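You operate a simulated robot arm through the tools that you are given. There is no shell and no other tool. Be economical: measure what you need, move in short steps, check, and stop when the job is done.

You run a simulated two-armed robot. Do the job below in one go: nothing can be reset, and whatever is moved stays where it is left.

TASK
Hold the blue meter on the middle table steady with one hand and press the meter button to switch it on with the other.

It is judged by the outcome, as a careful person would: the job done as asked, and still so three seconds after it is handed in. It fails if anything else is knocked over, pushed out of place, dropped, spilled or broken.

THE ROBOT
Two 7-joint arms with two-finger parallel grippers on one trunk, on a base that drives. Base frame: it is fixed to the floor where the robot stands at the start and does not move with it; the origin is under the middle of the robot, x ahead of it, y to its left, z up; the surface under the hand at the start is at about z = 800. Lengths are in mm, angles in degrees, forces in N, time in s.
The left shoulder is at the start at [50, 187, 1135], the right one opposite. With the tool pointing down near the work surface each hand reaches from about 100 to 660 mm from the robot's upright axis, wherever it stands, measured 20 degrees to its own side. Places, roughly: meter button [500, 100, 900]. Payload 3.43 kg a hand.
The tool frame of a hand sits at the grasp point between the pads (the TCP): z along the fingers, y along the line on which they close. The tips reach 30 mm beyond it. Largest opening 94 mm; finger width 28, thickness 10; the body of the gripper, 50 by 96 mm, starts 55 mm behind the TCP.
Orientation is that of the tool frame in the base frame, as a unit quaternion [x, y, z, w]. With the fingers straight down and closing along the base's y, the tool's x points along the base's -x, its y along +y and its z along -z.

THE INTERFACE
- The arms move only by the tool play_rows. It takes "left_series", "right_series" or both (then of equal length, played together; a hand with none holds still); each is a list that holds one entry, the list of rows, each a list of 7 numbers: the shift along the base's x, y, z in mm, then the turn, a rotation vector about the base's x, y, z in degrees, then the opening in per cent of the stroke, from 0 (shut) to 100 (fully open). In form: [[[tx, ty, tz, wx, wy, wz, claw], ...]]. A call has 1 to 10 rows; each row shifts and turns the commanded pose from where the row before left it. A row lasts 0.2 s, in which the tool goes at most 50 mm and 8.6 degrees; a call with a longer step from one row to the next is refused whole, and so is a gripper value outside its range. Where a pose cannot be reached the arm comes as near as it can. A force on the tool above 40 N (or 10 N above the force at the start of the call, whichever is more), or a blocked arm, ends the call early, and 0.2 s more pass. Each finger travels about 153 mm/s and halts on what it meets, pressing with about 29 N; the grip force reading is that of the motor and also rises with nothing between the fingers. The clock runs only during rows and for 0.2 s after the last one: add rows that do not move to give the fingers time. The reply holds the time, the measured pose of the TCP, the force on the tool along the base axes, the opening and the grip force, in the units named above and with some noise, with the torque about the TCP (base axes, N m) and any sound that the robot's microphone picked up, and new pictures: "views" is both (left out), scene, wrist or none (wrist: the cameras of the hands that moved).
- Cameras (640 x 400 px; columns grow to the right, rows downward): "scene" is now at [147.4, 23.3, 1316.1]; the picture's right is [0.25, -0.97, 0.00], its down [-0.37, -0.09, -0.93] and it looks along [0.90, 0.23, -0.38] (base axes); focal length 221 px, centre (320, 200). "left" rides on the left gripper at [76, -14, -102] in its tool frame; the picture's right is [0.18, 0.98, 0.00], its down [-0.75, 0.14, -0.64] and it looks along [-0.63, 0.12, 0.77] (tool axes); focal length 243 px, centre (320, 200). "right" rides on the right gripper at [76, 14, -103] in its tool frame; the picture's right is [-0.18, 0.98, 0.00], its down [-0.75, -0.14, -0.64] and it looks along [-0.63, -0.12, 0.77] (tool axes); focal length 243 px, centre (320, 200). There is no depth. A picture from a camera that has moved, and an enlarged one, comes with that camera's place and axes in the base frame and with its lens.
- raise_lower(by): slides the trunk up (or, below 0, down) by that many mm; the arms and the scene camera ride with it, the base frame stays. It gives what a move gives, with no picture.
- steer(legs): drives the robot by 1 to 6 legs, each [ahead, left, turn to the left] in mm, mm and degrees, along the robot's own axes; the way and the turn of a leg run together, so that a leg with both is an arc; at most 1500 mm and 180 degrees a leg. The arms and the cameras ride along, it lands a little off, and it stops where it bumps. It gives what a move gives, and a new picture of the scene camera.
- aim_head(pan, tilt): turns the head with the scene camera to pan (to the left, within 80 degrees either way) and tilt (down, from -29 to 69), counted from straight ahead of the robot. It gives what a move gives, and a new picture of the scene camera.
- inspect(camera, box): a new picture of the part [left, top, right, bottom] of that camera's present view, enlarged. No time passes.
- close_job(): hands the job in; it is judged then, once.

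Go step by step. Nothing tells you exact positions but the pictures and the camera data: compare them with the known pose of the tool, close in by small moves and look again before you grip or let go. The budget is 120 turns and 260 pictures, counting those below and the enlarged ones. Unless the task says otherwise, let go and move clear before handing in, and close with one line.

The tools are called after ">>>" as a command line: name --argument value ..., lists and objects as JSON in quotes. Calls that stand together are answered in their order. play_rows: Moves the arms, as the interface text tells. Its arguments: {"type":"object","properties":{"left_series":{"type":"array"},"right_series":{"type":"array"},"views":{"type":"string","enum":["both","scene","wrist","none"]}},"required":[]} The other tools are called the same way: raise_lower (by) slides the trunk up or down; steer (legs) drives the base; aim_head (pan, tilt) turns the head that bears the scene camera; inspect (camera, box) takes an enlarged picture of a part of a camera's view; close_job () hands the job in.

At the start:

```text
time: 0.0
left_tcp_pos: [383.6, 265.7, 1263.5]
left_tool_rot: [0.0, 1.0, 0.0, 0.0]
left_contact_force: [-0.3, -0.9, 1.0]
left_ft_torque: [0.01, -0.02, 0.01]
left_opening: 94.1
left_finger_force: 0.0
right_tcp_pos: [391.4, -101.7, 1248.0]
right_tool_rot: [0.0, 1.0, 0.001, -0.001]
right_contact_force: [0.5, 0.0, -0.5]
right_ft_torque: [0.01, 0.01, -0.03]
right_opening: 94.0
right_finger_force: 0.1
trunk travel left (down, up): [-350.0, 82.0]
robot x, y, heading: [-4.1, 3.4, 0.4]
head pan, tilt: [14.4, 22.2]
```

scene: 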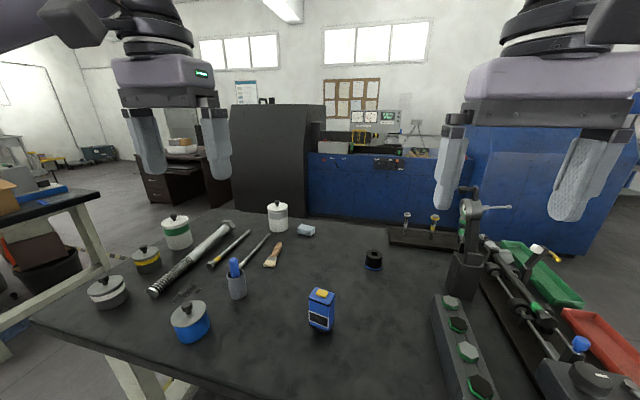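
right: 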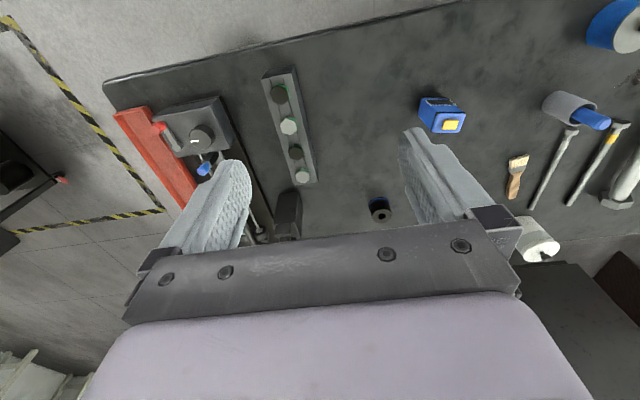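
left: 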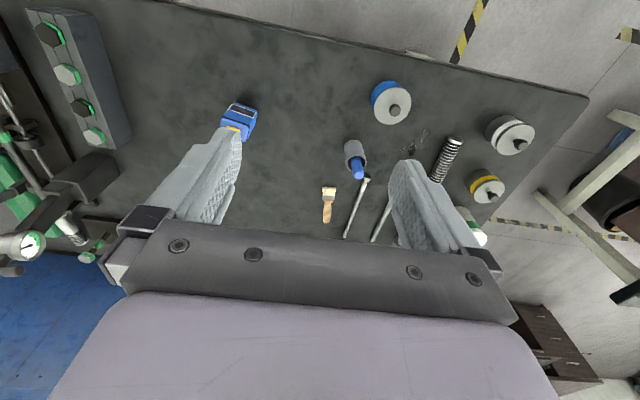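

The blue meter stands near the table's front, with a yellow button on top. I'll take enlarged views to measure it.

>>> inspect --camera "scene" --box '[270, 260, 370, 350]'

>>> inspect --camera "right" --box '[390, 75, 490, 150]'

>>> inspect --camera "left" --box '[200, 85, 280, 145]'

```text
4.44 times, centred on (320, 305) of scene
camera zoom: at [147.4, 23.3, 1316.1], right [0.25, -0.97, 0.0], down [-0.37, -0.09, -0.93], along [0.9, 0.23, -0.38], focal length 982 px, centre (320, -267)
```

zoom: 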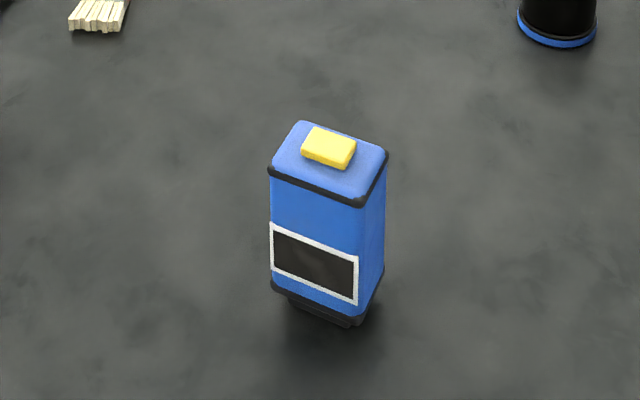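

```text
5.33 times, centred on (440, 112) of right
camera zoom: at [314.5, -86.5, 1351.0], right [0.18, 0.98, 0.0], down [0.75, -0.14, 0.64], along [0.63, -0.12, -0.77], focal length 1294 px, centre (-320, 667)
```

zoom: 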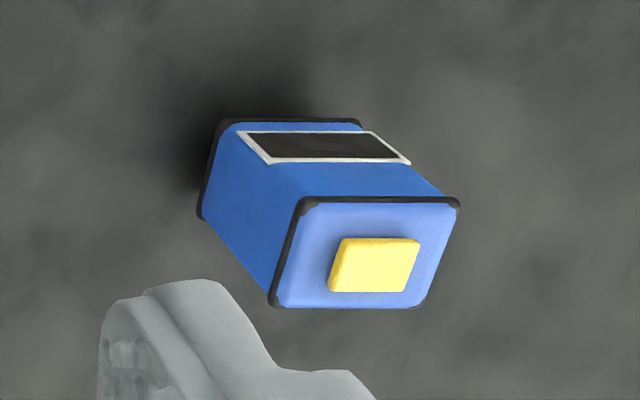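

```text
6.67 times, centred on (240, 115) of left
camera zoom: at [306.7, 251.8, 1366.5], right [-0.18, 0.98, 0.0], down [0.75, 0.14, 0.64], along [0.63, 0.12, -0.77], focal length 1618 px, centre (853, 767)
```

zoom: 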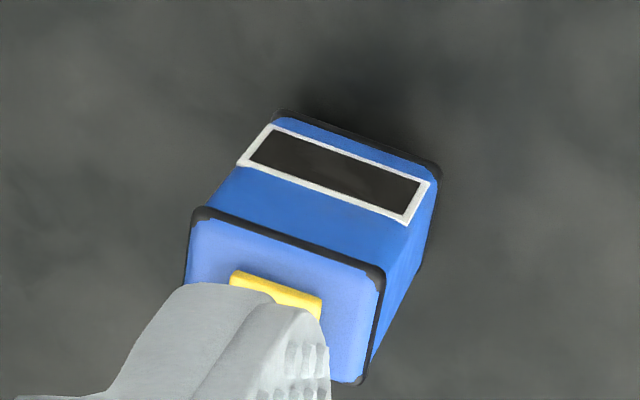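

The button works out at about (543, 121, 905). The meter body is about 53 wide by 37 deep, turned about −10°, with its top near z 897. The right hand will grip it low from the right side and the left will press from above, so I'll turn the right hand first.

>>> play_rows --right_series '[[[12, 4, -17, 0, 0, -8.55, 100], [12, 4, -17, 0, 0, -8.55, 100], [12, 4, -17, 0, 0, -8.55, 100], [12, 4, -17, 0, 0, -8.55, 100], [12, 4, -17, 0, 0, -8.55, 100], [12, 4, -17, 0, 0, -8.55, 100], [12, 4, -17, 0, 0, -8.55, 100], [12, 4, -17, 0, 0, -8.55, 100], [12, 4, -17, 0, 0, -8.55, 100], [12, 4, -17, 0, 0, -8.55, 100]]]' --views "none"

>>> play_rows --right_series '[[[0, 0, 0, 0, 0, -7.25, 100], [0, 0, 0, 0, 0, -7.25, 100], [0, 0, 0, 8.44, -1.49, 0, 100], [0, 0, 0, 8.44, -1.49, 0, 100], [0, 0, 0, 8.44, -1.49, 0, 100], [0, 0, 0, 8.44, -1.49, 0, 100], [0, 0, 0, 8.44, -1.49, 0, 100], [0, 0, 0, 8.44, -1.49, 0, 100], [0, 0, 0, 8.44, -1.49, 0, 100], [0, 0, 0, 0, 0, 0, 100]]]'

```text
time: 2.2
left_tcp_pos: [383.9, 265.1, 1263.0]
left_tool_rot: [0.0, 1.0, 0.0, 0.0]
left_contact_force: [-0.4, 0.4, 0.3]
left_ft_torque: [-0.01, 0.01, 0.01]
left_opening: 94.0
left_finger_force: 0.2
right_tcp_pos: [510.6, -61.3, 1078.6]
right_tool_rot: [0.68, 0.733, 0.0, -0.001]
right_contact_force: [0.3, 0.2, 0.0]
right_ft_torque: [0.02, 0.01, 0.0]
right_opening: 93.9
right_finger_force: 0.0
trunk travel left (down, up): [-350.0, 82.0]
robot x, y, heading: [0.1, -0.4, 0.1]
head pan, tilt: [14.4, 22.2]
```

```text
time: 4.4
left_tcp_pos: [382.9, 264.6, 1263.7]
left_tool_rot: [-0.001, 1.0, 0.0, 0.001]
left_contact_force: [0.4, 0.8, 0.4]
left_ft_torque: [0.02, 0.0, -0.02]
left_opening: 93.9
left_finger_force: 0.0
right_tcp_pos: [511.0, -60.6, 1078.1]
right_tool_rot: [0.663, 0.556, 0.384, -0.321]
right_contact_force: [-0.3, -0.4, 0.2]
right_ft_torque: [0.02, -0.02, 0.0]
right_opening: 94.1
right_finger_force: 0.0
trunk travel left (down, up): [-350.0, 82.0]
robot x, y, heading: [1.1, -1.7, 0.1]
head pan, tilt: [14.4, 22.2]
camera scene: at [147.3, 23.3, 1316.1], right [0.25, -0.97, 0.0], down [-0.37, -0.09, -0.93], along [0.9, 0.23, -0.38], focal length 221 px, centre (320, 200)
camera right: at [516.0, -113.7, 1195.7], right [0.95, -0.26, -0.16], down [-0.3, -0.89, -0.33], along [-0.06, 0.37, -0.93], focal length 243 px, centre (320, 200)
```

scene: 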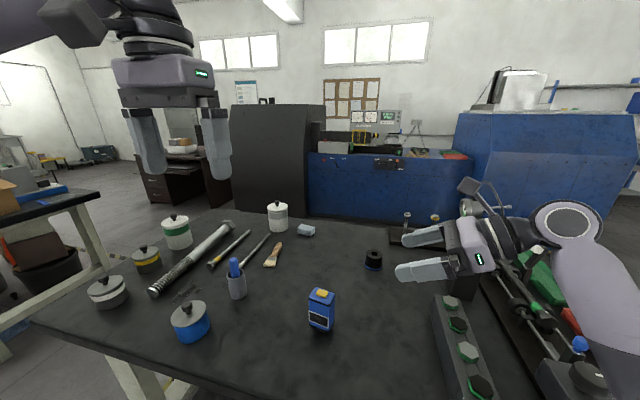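
right: 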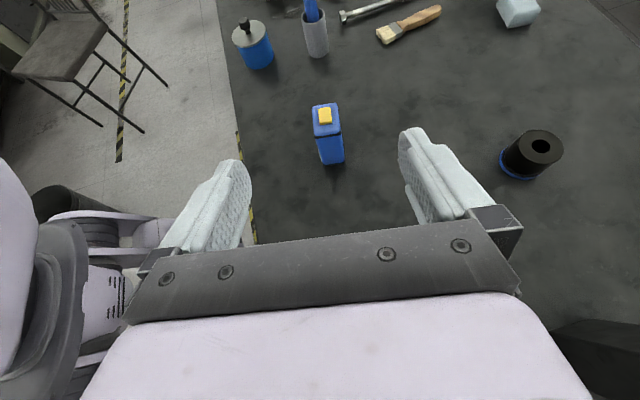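

The right hand is oriented well. I'll lower it to the pre-grasp pose beside the meter.

>>> play_rows --right_series '[[[2, 8, -22, 0, 0, 0, 100], [2, 8, -22, 0, 0, 0, 100], [2, 8, -22, 0, 0, 0, 100], [2, 8, -22, 0, 0, 0, 100], [2, 8, -22, 0, 0, 0, 100], [2, 8, -22, 0, 0, 0, 100], [2, 8, -22, 0, 0, 0, 100], [2, 8, -22, 0, 0, 0, 100], [0, 0, 0, 0, 0, 0, 100]]]'

>>> inspect --camera "right" --box '[240, 40, 400, 140]'

>>> inspect --camera "scene" --box '[270, 240, 430, 340]'

```text
time: 6.4
left_tcp_pos: [382.7, 264.2, 1264.0]
left_tool_rot: [0.0, 1.0, 0.001, 0.001]
left_contact_force: [-0.3, -0.9, -0.4]
left_ft_torque: [0.01, 0.03, -0.02]
left_opening: 94.2
left_finger_force: 0.1
right_tcp_pos: [527.6, 3.2, 903.0]
right_tool_rot: [0.663, 0.557, 0.383, -0.322]
right_contact_force: [-0.7, 0.4, -0.6]
right_ft_torque: [0.0, 0.01, -0.02]
right_opening: 94.2
right_finger_force: 0.0
trunk travel left (down, up): [-350.0, 82.0]
robot x, y, heading: [-2.5, 0.7, 0.1]
head pan, tilt: [14.4, 22.2]
camera scene: at [147.3, 23.2, 1316.1], right [0.25, -0.97, 0.0], down [-0.37, -0.09, -0.93], along [0.9, 0.23, -0.38], focal length 221 px, centre (320, 200)
camera right: at [531.9, -49.0, 1019.3], right [0.95, -0.26, -0.16], down [-0.3, -0.89, -0.33], along [-0.06, 0.36, -0.93], focal length 243 px, centre (320, 200)
```

scene: 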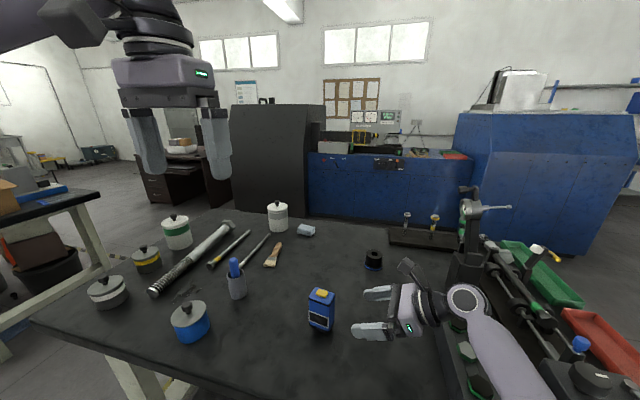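
right: 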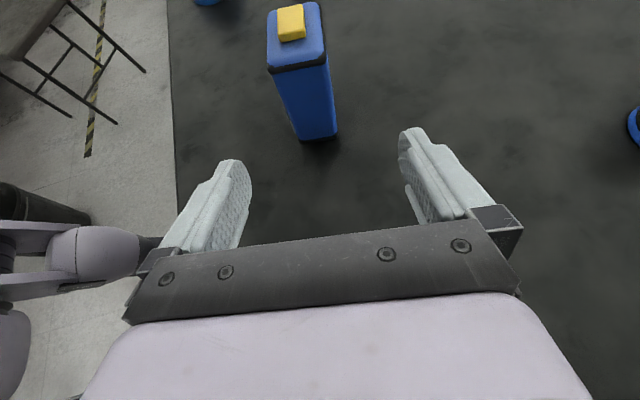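

```text
4.00 times, centred on (320, 90) of right
camera zoom: at [531.9, -49.0, 1019.3], right [0.95, -0.26, -0.16], down [-0.3, -0.89, -0.33], along [-0.06, 0.36, -0.93], focal length 970 px, centre (320, 640)
```

zoom: 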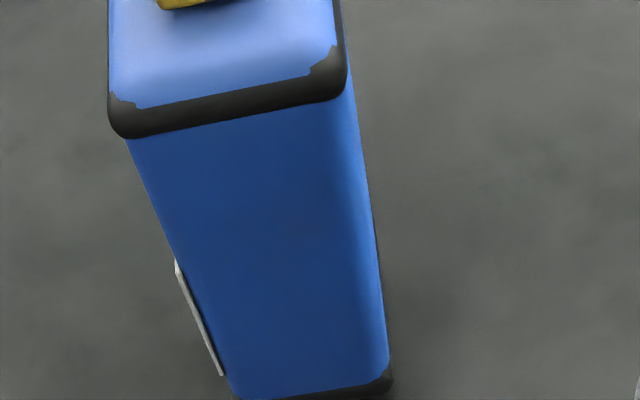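

```text
4.00 times, centred on (350, 290) of scene
camera zoom: at [147.3, 23.2, 1316.1], right [0.25, -0.97, 0.0], down [-0.37, -0.09, -0.93], along [0.9, 0.23, -0.38], focal length 884 px, centre (200, -160)
```

zoom: 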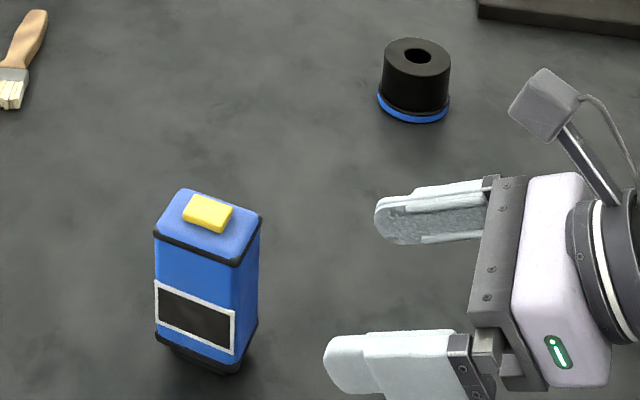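

The hand is lined up with the meter, with wide clearance on both sides. I'll advance until the fingers straddle it, adding a small yaw correction.

>>> play_rows --right_series '[[[2, 18.5, -9.2, 0, 0, -1.5, 100], [2, 18.5, -9.2, 0, 0, 0, 100], [2, 18.5, -9.2, 0, 0, 0, 100], [2, 18.5, -9.2, 0, 0, 0, 100], [2, 18.5, -9.2, 0, 0, 0, 100], [2, 18.5, -9.2, 0, 0, 0, 100], [0, 0, 0, 0, 0, 0, 100]]]'

>>> inspect --camera "scene" --box '[270, 240, 430, 340]'

```text
time: 8.0
left_tcp_pos: [383.5, 265.1, 1263.9]
left_tool_rot: [-0.001, 1.0, 0.0, 0.0]
left_contact_force: [0.1, -0.3, -0.7]
left_ft_torque: [-0.03, -0.01, 0.0]
left_opening: 94.0
left_finger_force: 0.1
right_tcp_pos: [539.5, 112.8, 848.0]
right_tool_rot: [0.671, 0.548, 0.388, -0.315]
right_contact_force: [0.2, -0.2, 0.1]
right_ft_torque: [-0.02, -0.01, 0.03]
right_opening: 94.0
right_finger_force: 0.1
trunk travel left (down, up): [-350.0, 82.0]
robot x, y, heading: [-1.7, 2.0, -0.1]
head pan, tilt: [14.4, 22.2]
camera scene: at [147.4, 23.2, 1316.1], right [0.25, -0.97, 0.0], down [-0.37, -0.09, -0.93], along [0.9, 0.23, -0.38], focal length 221 px, centre (320, 200)
camera right: at [542.6, 61.2, 964.4], right [0.94, -0.29, -0.16], down [-0.32, -0.89, -0.33], along [-0.05, 0.37, -0.93], focal length 243 px, centre (320, 200)
```

scene: 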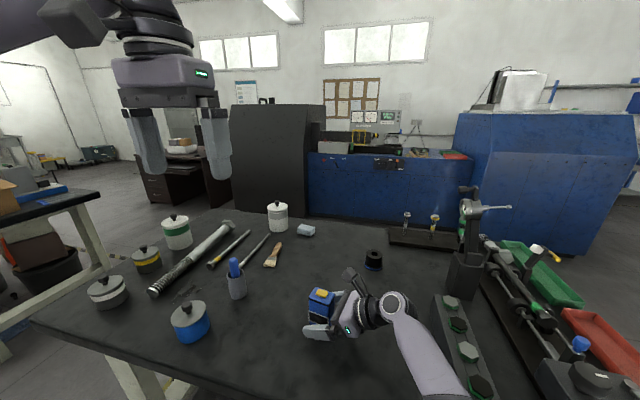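
right: 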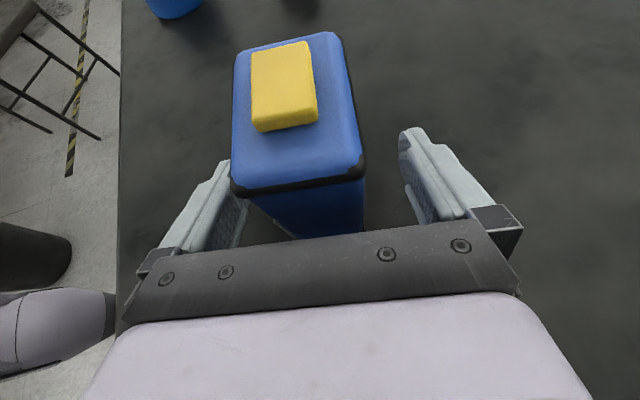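

```text
4.00 times, centred on (350, 290) of scene
camera zoom: at [147.4, 23.2, 1316.1], right [0.25, -0.97, 0.0], down [-0.37, -0.09, -0.93], along [0.9, 0.23, -0.38], focal length 884 px, centre (200, -160)
```

zoom: 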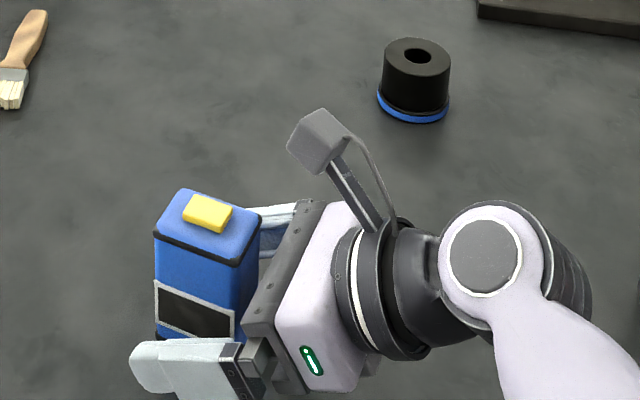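

The fingers straddle the meter and are centred on it within a couple of mm. I'll close part way and check before gripping.

>>> play_rows --right_series '[[[0, 0, 0, 0, 0, 0, 75], [0, 0, 0, 0, 0, 0, 60], [0, 0, 0, 0, 0, 0, 50], [0, 0, 0, 0, 0, 0, 50]]]'

>>> inspect --camera "right" --box '[200, 100, 440, 250]'

```text
time: 9.0
left_tcp_pos: [383.1, 264.1, 1264.8]
left_tool_rot: [0.0, 1.0, 0.0, 0.0]
left_contact_force: [-0.1, 0.5, 0.8]
left_ft_torque: [-0.03, 0.0, -0.02]
left_opening: 94.5
left_finger_force: 0.1
right_tcp_pos: [537.6, 114.0, 846.8]
right_tool_rot: [0.671, 0.548, 0.387, -0.317]
right_contact_force: [0.4, -0.2, -0.1]
right_ft_torque: [-0.04, 0.0, 0.0]
right_opening: 47.1
right_finger_force: 0.2
trunk travel left (down, up): [-350.0, 82.0]
robot x, y, heading: [0.2, 0.2, 0.1]
head pan, tilt: [14.4, 22.2]
camera scene: at [147.4, 23.3, 1316.1], right [0.25, -0.97, 0.0], down [-0.37, -0.09, -0.93], along [0.9, 0.23, -0.38], focal length 221 px, centre (320, 200)
camera right: at [542.5, 61.0, 964.4], right [0.94, -0.29, -0.16], down [-0.32, -0.89, -0.33], along [-0.05, 0.36, -0.93], focal length 243 px, centre (320, 200)
```

scene: 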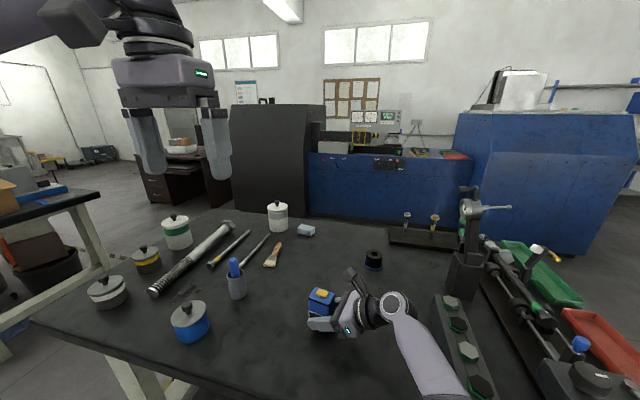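
right: 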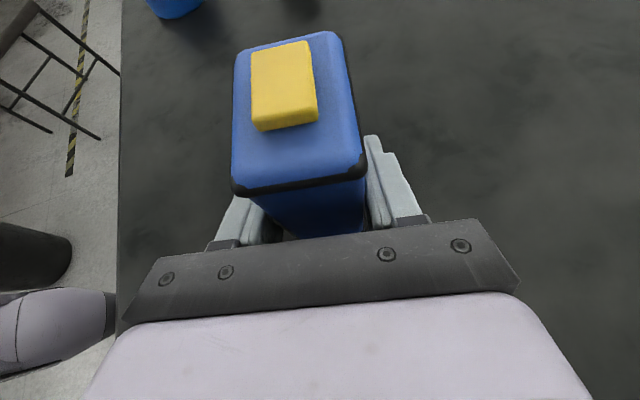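

```text
2.67 times, centred on (320, 175) of right
camera zoom: at [542.5, 61.0, 964.4], right [0.94, -0.29, -0.16], down [-0.32, -0.89, -0.33], along [-0.05, 0.36, -0.93], focal length 647 px, centre (320, 267)
```

zoom: 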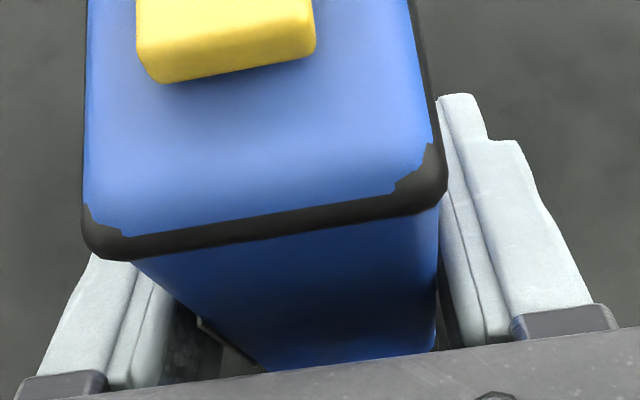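

Both fingers flank the body with a few mm to spare. I'll nudge the hand 2 mm toward the far side to centre it, then close the grip.

>>> play_rows --right_series '[[[2, 0, 0, 0, 0, 0, 46], [0, 0, 0, 0, 0, 0, 43], [0, 0, 0, 0, 0, 0, 40], [0, 0, 0, 0, 0, 0, 37], [0, 0, 0, 0, 0, 0, 34], [0, 0, 0, 0, 0, 0, 30], [0, 0, 0, 0, 0, 0, 30]]]'

>>> inspect --camera "scene" --box '[270, 240, 430, 340]'

```text
time: 10.6
left_tcp_pos: [382.3, 264.8, 1264.0]
left_tool_rot: [0.0, 1.0, 0.001, 0.0]
left_contact_force: [-0.5, -0.5, 0.1]
left_ft_torque: [0.01, -0.01, 0.02]
left_opening: 94.0
left_finger_force: 0.0
right_tcp_pos: [541.7, 112.5, 848.2]
right_tool_rot: [0.671, 0.548, 0.388, -0.316]
right_contact_force: [0.6, -0.8, 0.5]
right_ft_torque: [0.01, 0.06, 0.04]
right_opening: 44.0
right_finger_force: 29.5
trunk travel left (down, up): [-350.0, 82.0]
robot x, y, heading: [0.8, 0.2, 0.0]
head pan, tilt: [14.4, 22.2]
camera scene: at [147.3, 23.2, 1316.1], right [0.25, -0.97, 0.0], down [-0.37, -0.09, -0.93], along [0.9, 0.23, -0.38], focal length 221 px, centre (320, 200)
camera right: at [544.4, 61.1, 964.4], right [0.94, -0.29, -0.16], down [-0.32, -0.89, -0.33], along [-0.05, 0.36, -0.93], focal length 243 px, centre (320, 200)
```

scene: 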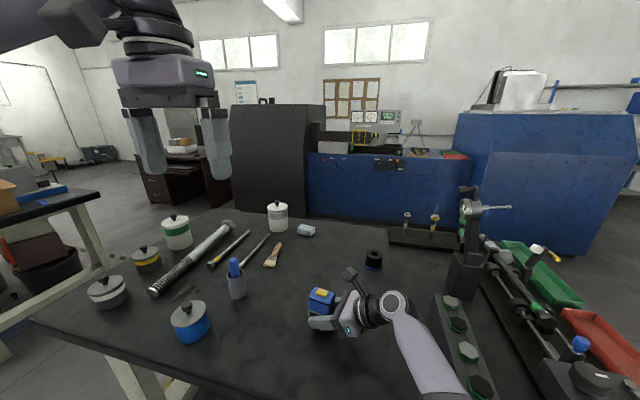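
right: 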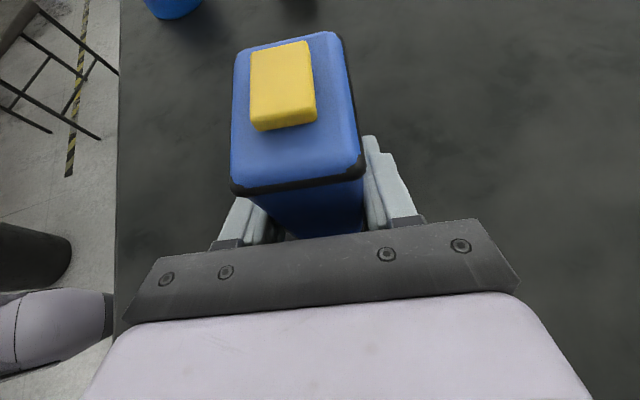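

```text
4.00 times, centred on (350, 290) of scene
camera zoom: at [147.3, 23.2, 1316.1], right [0.25, -0.97, 0.0], down [-0.37, -0.09, -0.93], along [0.9, 0.23, -0.38], focal length 884 px, centre (200, -160)
```

zoom: 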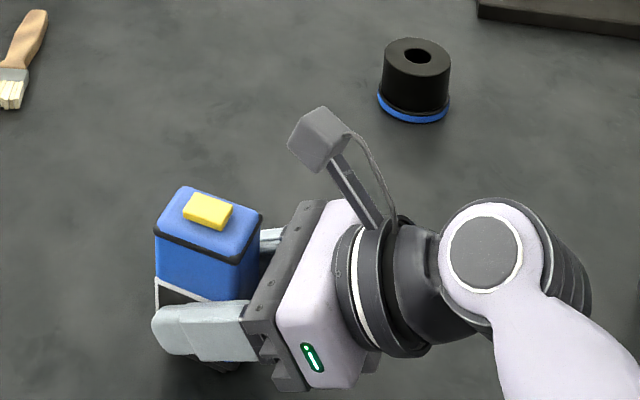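

The meter is gripped firmly and hasn't moved. I'll bring the left hand in, closed and tilted from the left, to hover about 50 mm above the button.

>>> play_rows --left_series '[[[15.8, -13.9, -27.4, -8.55, 0, 0, 0], [15.8, -13.9, -27.4, -8.55, 0, 0, 0], [15.8, -13.9, -27.4, -8.55, 0, 0, 0], [15.8, -13.9, -27.4, 0, 0, 0, 0], [15.8, -13.9, -27.4, 0, 0, 0, 0], [15.8, -13.9, -27.4, 0, 0, 0, 0], [15.8, -13.9, -27.4, 0, 0, 0, 0], [15.8, -13.9, -27.4, 0, 0, 0, 0], [15.8, -13.9, -27.4, 0, 0, 0, 0], [15.8, -13.9, -27.4, 0, 0, 0, 0]]]'

>>> inspect --camera "scene" --box '[270, 220, 430, 320]'

>>> inspect --camera "right" --box '[160, 0, 400, 150]'

```text
time: 12.8
left_tcp_pos: [541.1, 125.1, 988.9]
left_tool_rot: [0.0, 0.975, -0.222, 0.001]
left_contact_force: [0.6, -0.7, -0.2]
left_ft_torque: [0.04, 0.0, 0.04]
left_opening: 0.0
left_finger_force: 29.1
right_tcp_pos: [540.3, 113.7, 847.7]
right_tool_rot: [0.671, 0.547, 0.388, -0.316]
right_contact_force: [0.4, 1.1, -0.4]
right_ft_torque: [0.03, 0.02, -0.01]
right_opening: 44.1
right_finger_force: 29.1
trunk travel left (down, up): [-350.0, 82.0]
robot x, y, heading: [-1.7, 1.8, -0.3]
head pan, tilt: [14.4, 22.2]
camera scene: at [147.4, 23.2, 1316.1], right [0.25, -0.97, 0.0], down [-0.37, -0.09, -0.93], along [0.9, 0.23, -0.38], focal length 221 px, centre (320, 200)
camera left: at [464.1, 157.8, 1088.3], right [-0.18, 0.89, -0.43], down [0.75, 0.4, 0.52], along [0.63, -0.23, -0.74], focal length 243 px, centre (320, 200)
```

scene: 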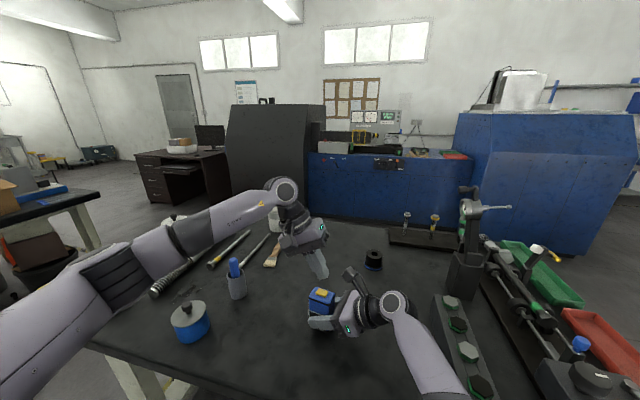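
left: 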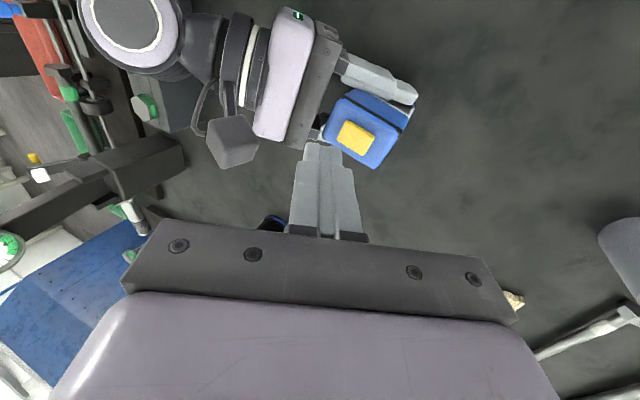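

```text
4.00 times, centred on (350, 270) of scene
camera zoom: at [147.4, 23.2, 1316.1], right [0.25, -0.97, 0.0], down [-0.37, -0.09, -0.93], along [0.9, 0.23, -0.38], focal length 884 px, centre (200, -80)
```

zoom: 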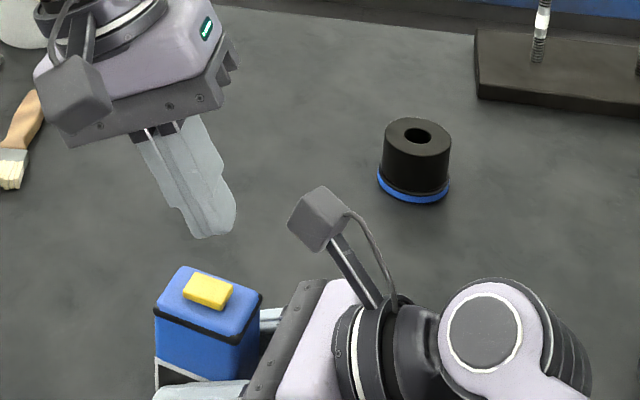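

```text
2.67 times, centred on (280, 75) of right
camera zoom: at [544.5, 61.2, 964.4], right [0.94, -0.29, -0.16], down [-0.32, -0.89, -0.33], along [-0.05, 0.36, -0.93], focal length 647 px, centre (427, 533)
```

zoom: 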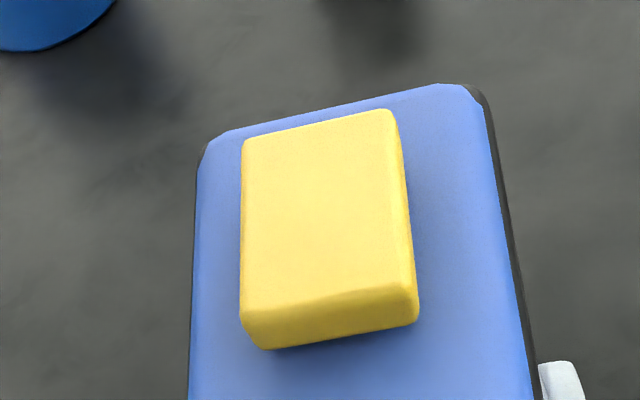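

The left fingertip is in line above the button. I'll go down to about 10 mm above it and look.

>>> play_rows --left_series '[[[1, 0, -13, 0, 0, 0, 0], [0, 0, -13, 0, 0, 0, 0], [0, 0, -12, 0, 0, 0, 0], [0, 0, 0, 0, 0, 0, 0]]]'

>>> inspect --camera "scene" --box '[290, 250, 370, 300]'

```text
time: 13.8
left_tcp_pos: [541.7, 125.0, 951.2]
left_tool_rot: [0.001, 0.975, -0.222, -0.001]
left_contact_force: [0.2, -0.5, -0.2]
left_ft_torque: [0.02, -0.01, 0.02]
left_opening: 0.0
left_finger_force: 28.9
right_tcp_pos: [540.7, 113.7, 848.1]
right_tool_rot: [0.671, 0.548, 0.387, -0.316]
right_contact_force: [-0.4, 0.0, 0.6]
right_ft_torque: [0.04, 0.05, 0.01]
right_opening: 44.1
right_finger_force: 28.7
trunk travel left (down, up): [-350.0, 82.0]
robot x, y, heading: [-4.6, -1.8, 0.3]
head pan, tilt: [14.4, 22.2]
camera scene: at [147.3, 23.2, 1316.1], right [0.25, -0.97, 0.0], down [-0.37, -0.09, -0.93], along [0.9, 0.23, -0.38], focal length 221 px, centre (320, 200)
camera left: at [465.2, 158.1, 1050.1], right [-0.18, 0.89, -0.43], down [0.75, 0.41, 0.52], along [0.63, -0.23, -0.74], focal length 243 px, centre (320, 200)
```

scene: 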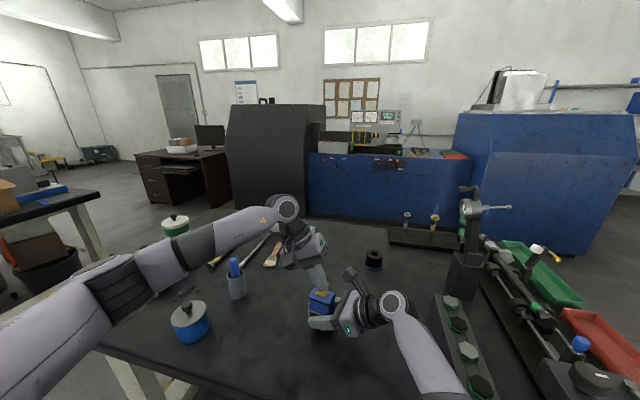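
left: 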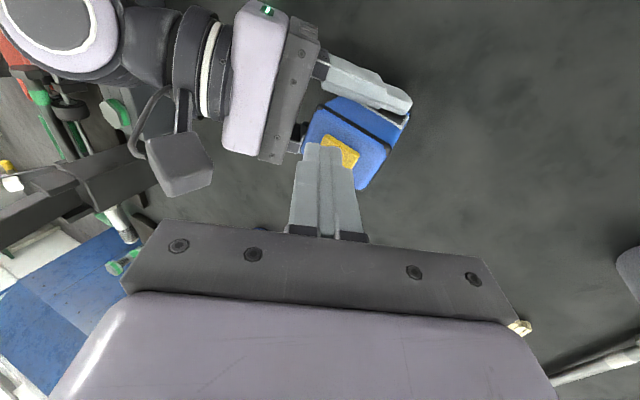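

```text
8.00 times, centred on (330, 275) of scene
camera zoom: at [147.3, 23.2, 1316.1], right [0.25, -0.97, 0.0], down [-0.37, -0.09, -0.93], along [0.9, 0.23, -0.38], focal length 1768 px, centre (240, -400)
```

zoom: 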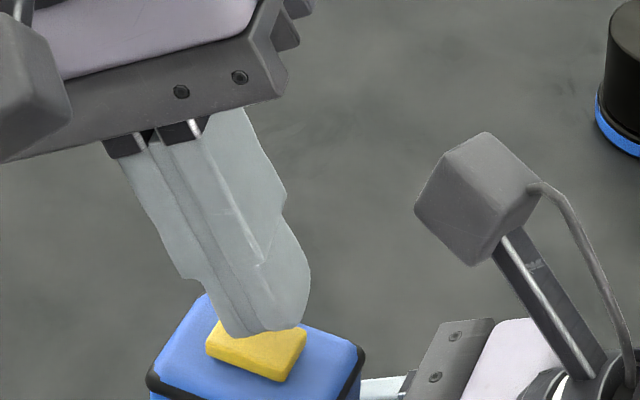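

The tip is centred over the button with roughly 8–10 mm to go. I'll descend in small steps and watch the force.

>>> play_rows --left_series '[[[0, 0, -2.5, 0, 0, 0, 0], [0, 0, -2.5, 0, 0, 0, 0], [0, 0, -2, 0, 0, 0, 0], [0, 0, -2, 0, 0, 0, 0], [0, 0, 0, 0, 0, 0, 0]]]' --views "none"

>>> inspect --camera "scene" --box '[290, 250, 370, 300]'

```text
time: 15.0
left_tcp_pos: [542.3, 125.0, 943.3]
left_tool_rot: [0.0, 0.975, -0.222, 0.001]
left_contact_force: [0.7, 0.8, 1.7]
left_ft_torque: [-0.01, 0.02, 0.02]
left_opening: 0.0
left_finger_force: 28.9
right_tcp_pos: [540.8, 113.3, 847.2]
right_tool_rot: [0.671, 0.548, 0.387, -0.317]
right_contact_force: [-0.1, 1.0, 0.4]
right_ft_torque: [0.02, -0.04, 0.02]
right_opening: 44.0
right_finger_force: 29.0
trunk travel left (down, up): [-350.0, 82.0]
robot x, y, heading: [-4.0, -1.1, -0.0]
head pan, tilt: [14.4, 22.2]
heard: click
```

```text
8.00 times, centred on (330, 275) of scene
camera zoom: at [147.3, 23.3, 1316.1], right [0.25, -0.97, 0.0], down [-0.37, -0.09, -0.93], along [0.9, 0.23, -0.38], focal length 1768 px, centre (240, -400)
```

zoom: 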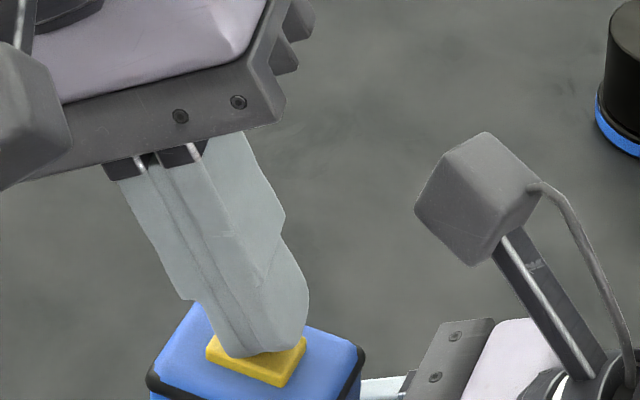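

A click came with only about 2 N of force, so the button has been pressed. I'll lift straight off so it isn't pressed twice, then check the display.

>>> play_rows --left_series '[[[0, 0, 10, 0, 0, 0, 0], [0, 0, 20, 0, 0, 0, 0], [0, 5, 30, 0, 0, 0, 0], [0, 10, 35, 0, 0, 0, 0], [-10, 20, 35, 0, 0, 0, 0], [-10, 20, 35, 0, 0, 0, 0]]]' --views "scene"

>>> inspect --camera "scene" --box '[290, 275, 370, 345]'

```text
time: 16.4
left_tcp_pos: [522.0, 180.9, 1108.9]
left_tool_rot: [0.0, 0.975, -0.223, 0.0]
left_contact_force: [-0.2, -0.3, 0.5]
left_ft_torque: [0.01, 0.01, 0.0]
left_opening: 0.1
left_finger_force: 29.2
right_tcp_pos: [541.6, 112.8, 847.6]
right_tool_rot: [0.671, 0.548, 0.387, -0.316]
right_contact_force: [-1.3, 0.1, 1.1]
right_ft_torque: [0.0, 0.02, 0.0]
right_opening: 44.2
right_finger_force: 29.0
trunk travel left (down, up): [-350.0, 82.0]
robot x, y, heading: [-0.4, -1.2, 0.1]
head pan, tilt: [14.4, 22.2]
camera scene: at [147.1, 23.3, 1316.1], right [0.25, -0.97, 0.0], down [-0.37, -0.09, -0.93], along [0.9, 0.23, -0.38], focal length 221 px, centre (320, 200)
```

scene: 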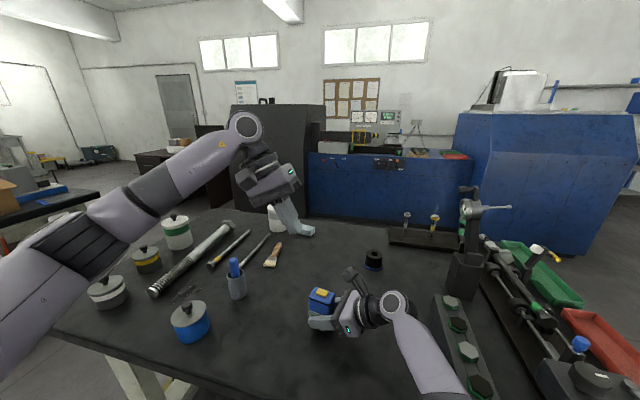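

```text
5.71 times, centred on (330, 310) of scene
camera zoom: at [147.1, 23.3, 1316.1], right [0.25, -0.97, 0.0], down [-0.37, -0.09, -0.93], along [0.9, 0.23, -0.38], focal length 1263 px, centre (263, -429)
```

zoom: 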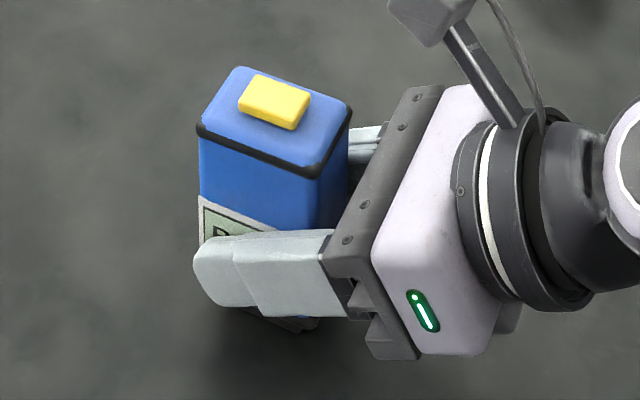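

The display is lit, so the meter is on. I'll open the right hand gently and back straight out.

>>> play_rows --right_series '[[[0, 0, 0, 0, 0, 0, 50], [0, 0, 0, 0, 0, 0, 65], [0, 0, 0, 0, 0, 0, 90], [-2, -9, 5, 0, 0, 0, 90], [-4, -18, 10, 0, 0, 0, 90], [-4, -25, 15, 0, 0, 0, 90], [-4, -25, 15, 0, 0, 0, 90], [-4, -30, 20, 0, 0, 0, 90], [-4, -20, 25, 0, 0, 0, 90], [0, 0, 0, 0, 0, 0, 90]]]' --views "scene"

>>> inspect --camera "scene" --box '[270, 260, 370, 350]'

```text
time: 18.6
left_tcp_pos: [523.6, 180.6, 1108.5]
left_tool_rot: [0.001, 0.975, -0.222, 0.0]
left_contact_force: [-0.6, -0.2, 0.4]
left_ft_torque: [0.03, -0.03, -0.02]
left_opening: 0.0
left_finger_force: 29.7
right_tcp_pos: [520.2, -12.6, 937.1]
right_tool_rot: [0.672, 0.548, 0.387, -0.315]
right_contact_force: [-0.7, -0.1, 0.2]
right_ft_torque: [-0.02, 0.01, -0.01]
right_opening: 84.5
right_finger_force: 0.0
trunk travel left (down, up): [-350.0, 82.0]
robot x, y, heading: [-1.0, 0.8, -0.2]
head pan, tilt: [14.4, 22.2]
camera scene: at [147.4, 23.3, 1316.1], right [0.25, -0.97, 0.0], down [-0.37, -0.09, -0.93], along [0.9, 0.23, -0.38], focal length 221 px, centre (320, 200)
```

scene: 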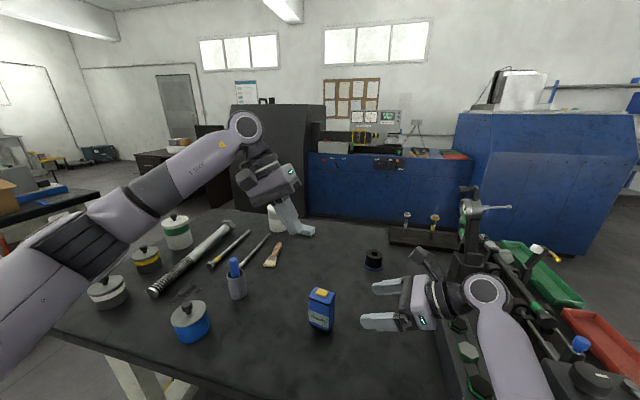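

```text
4.44 times, centred on (320, 305) of scene
camera zoom: at [147.4, 23.3, 1316.1], right [0.25, -0.97, 0.0], down [-0.37, -0.09, -0.93], along [0.9, 0.23, -0.38], focal length 982 px, centre (320, -267)
```

zoom: 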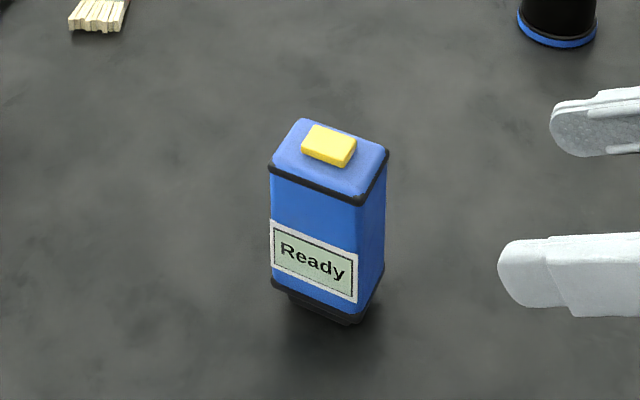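

The meter stands upright in its original place, its display reads "Ready", and both hands are clear. I'm handing the job in.

>>> close_job

```text
The job is handed in.
```

The meter is switched on and its display reads "Ready"; the right hand held it steady while the left pressed the button, and nothing else was disturbed.
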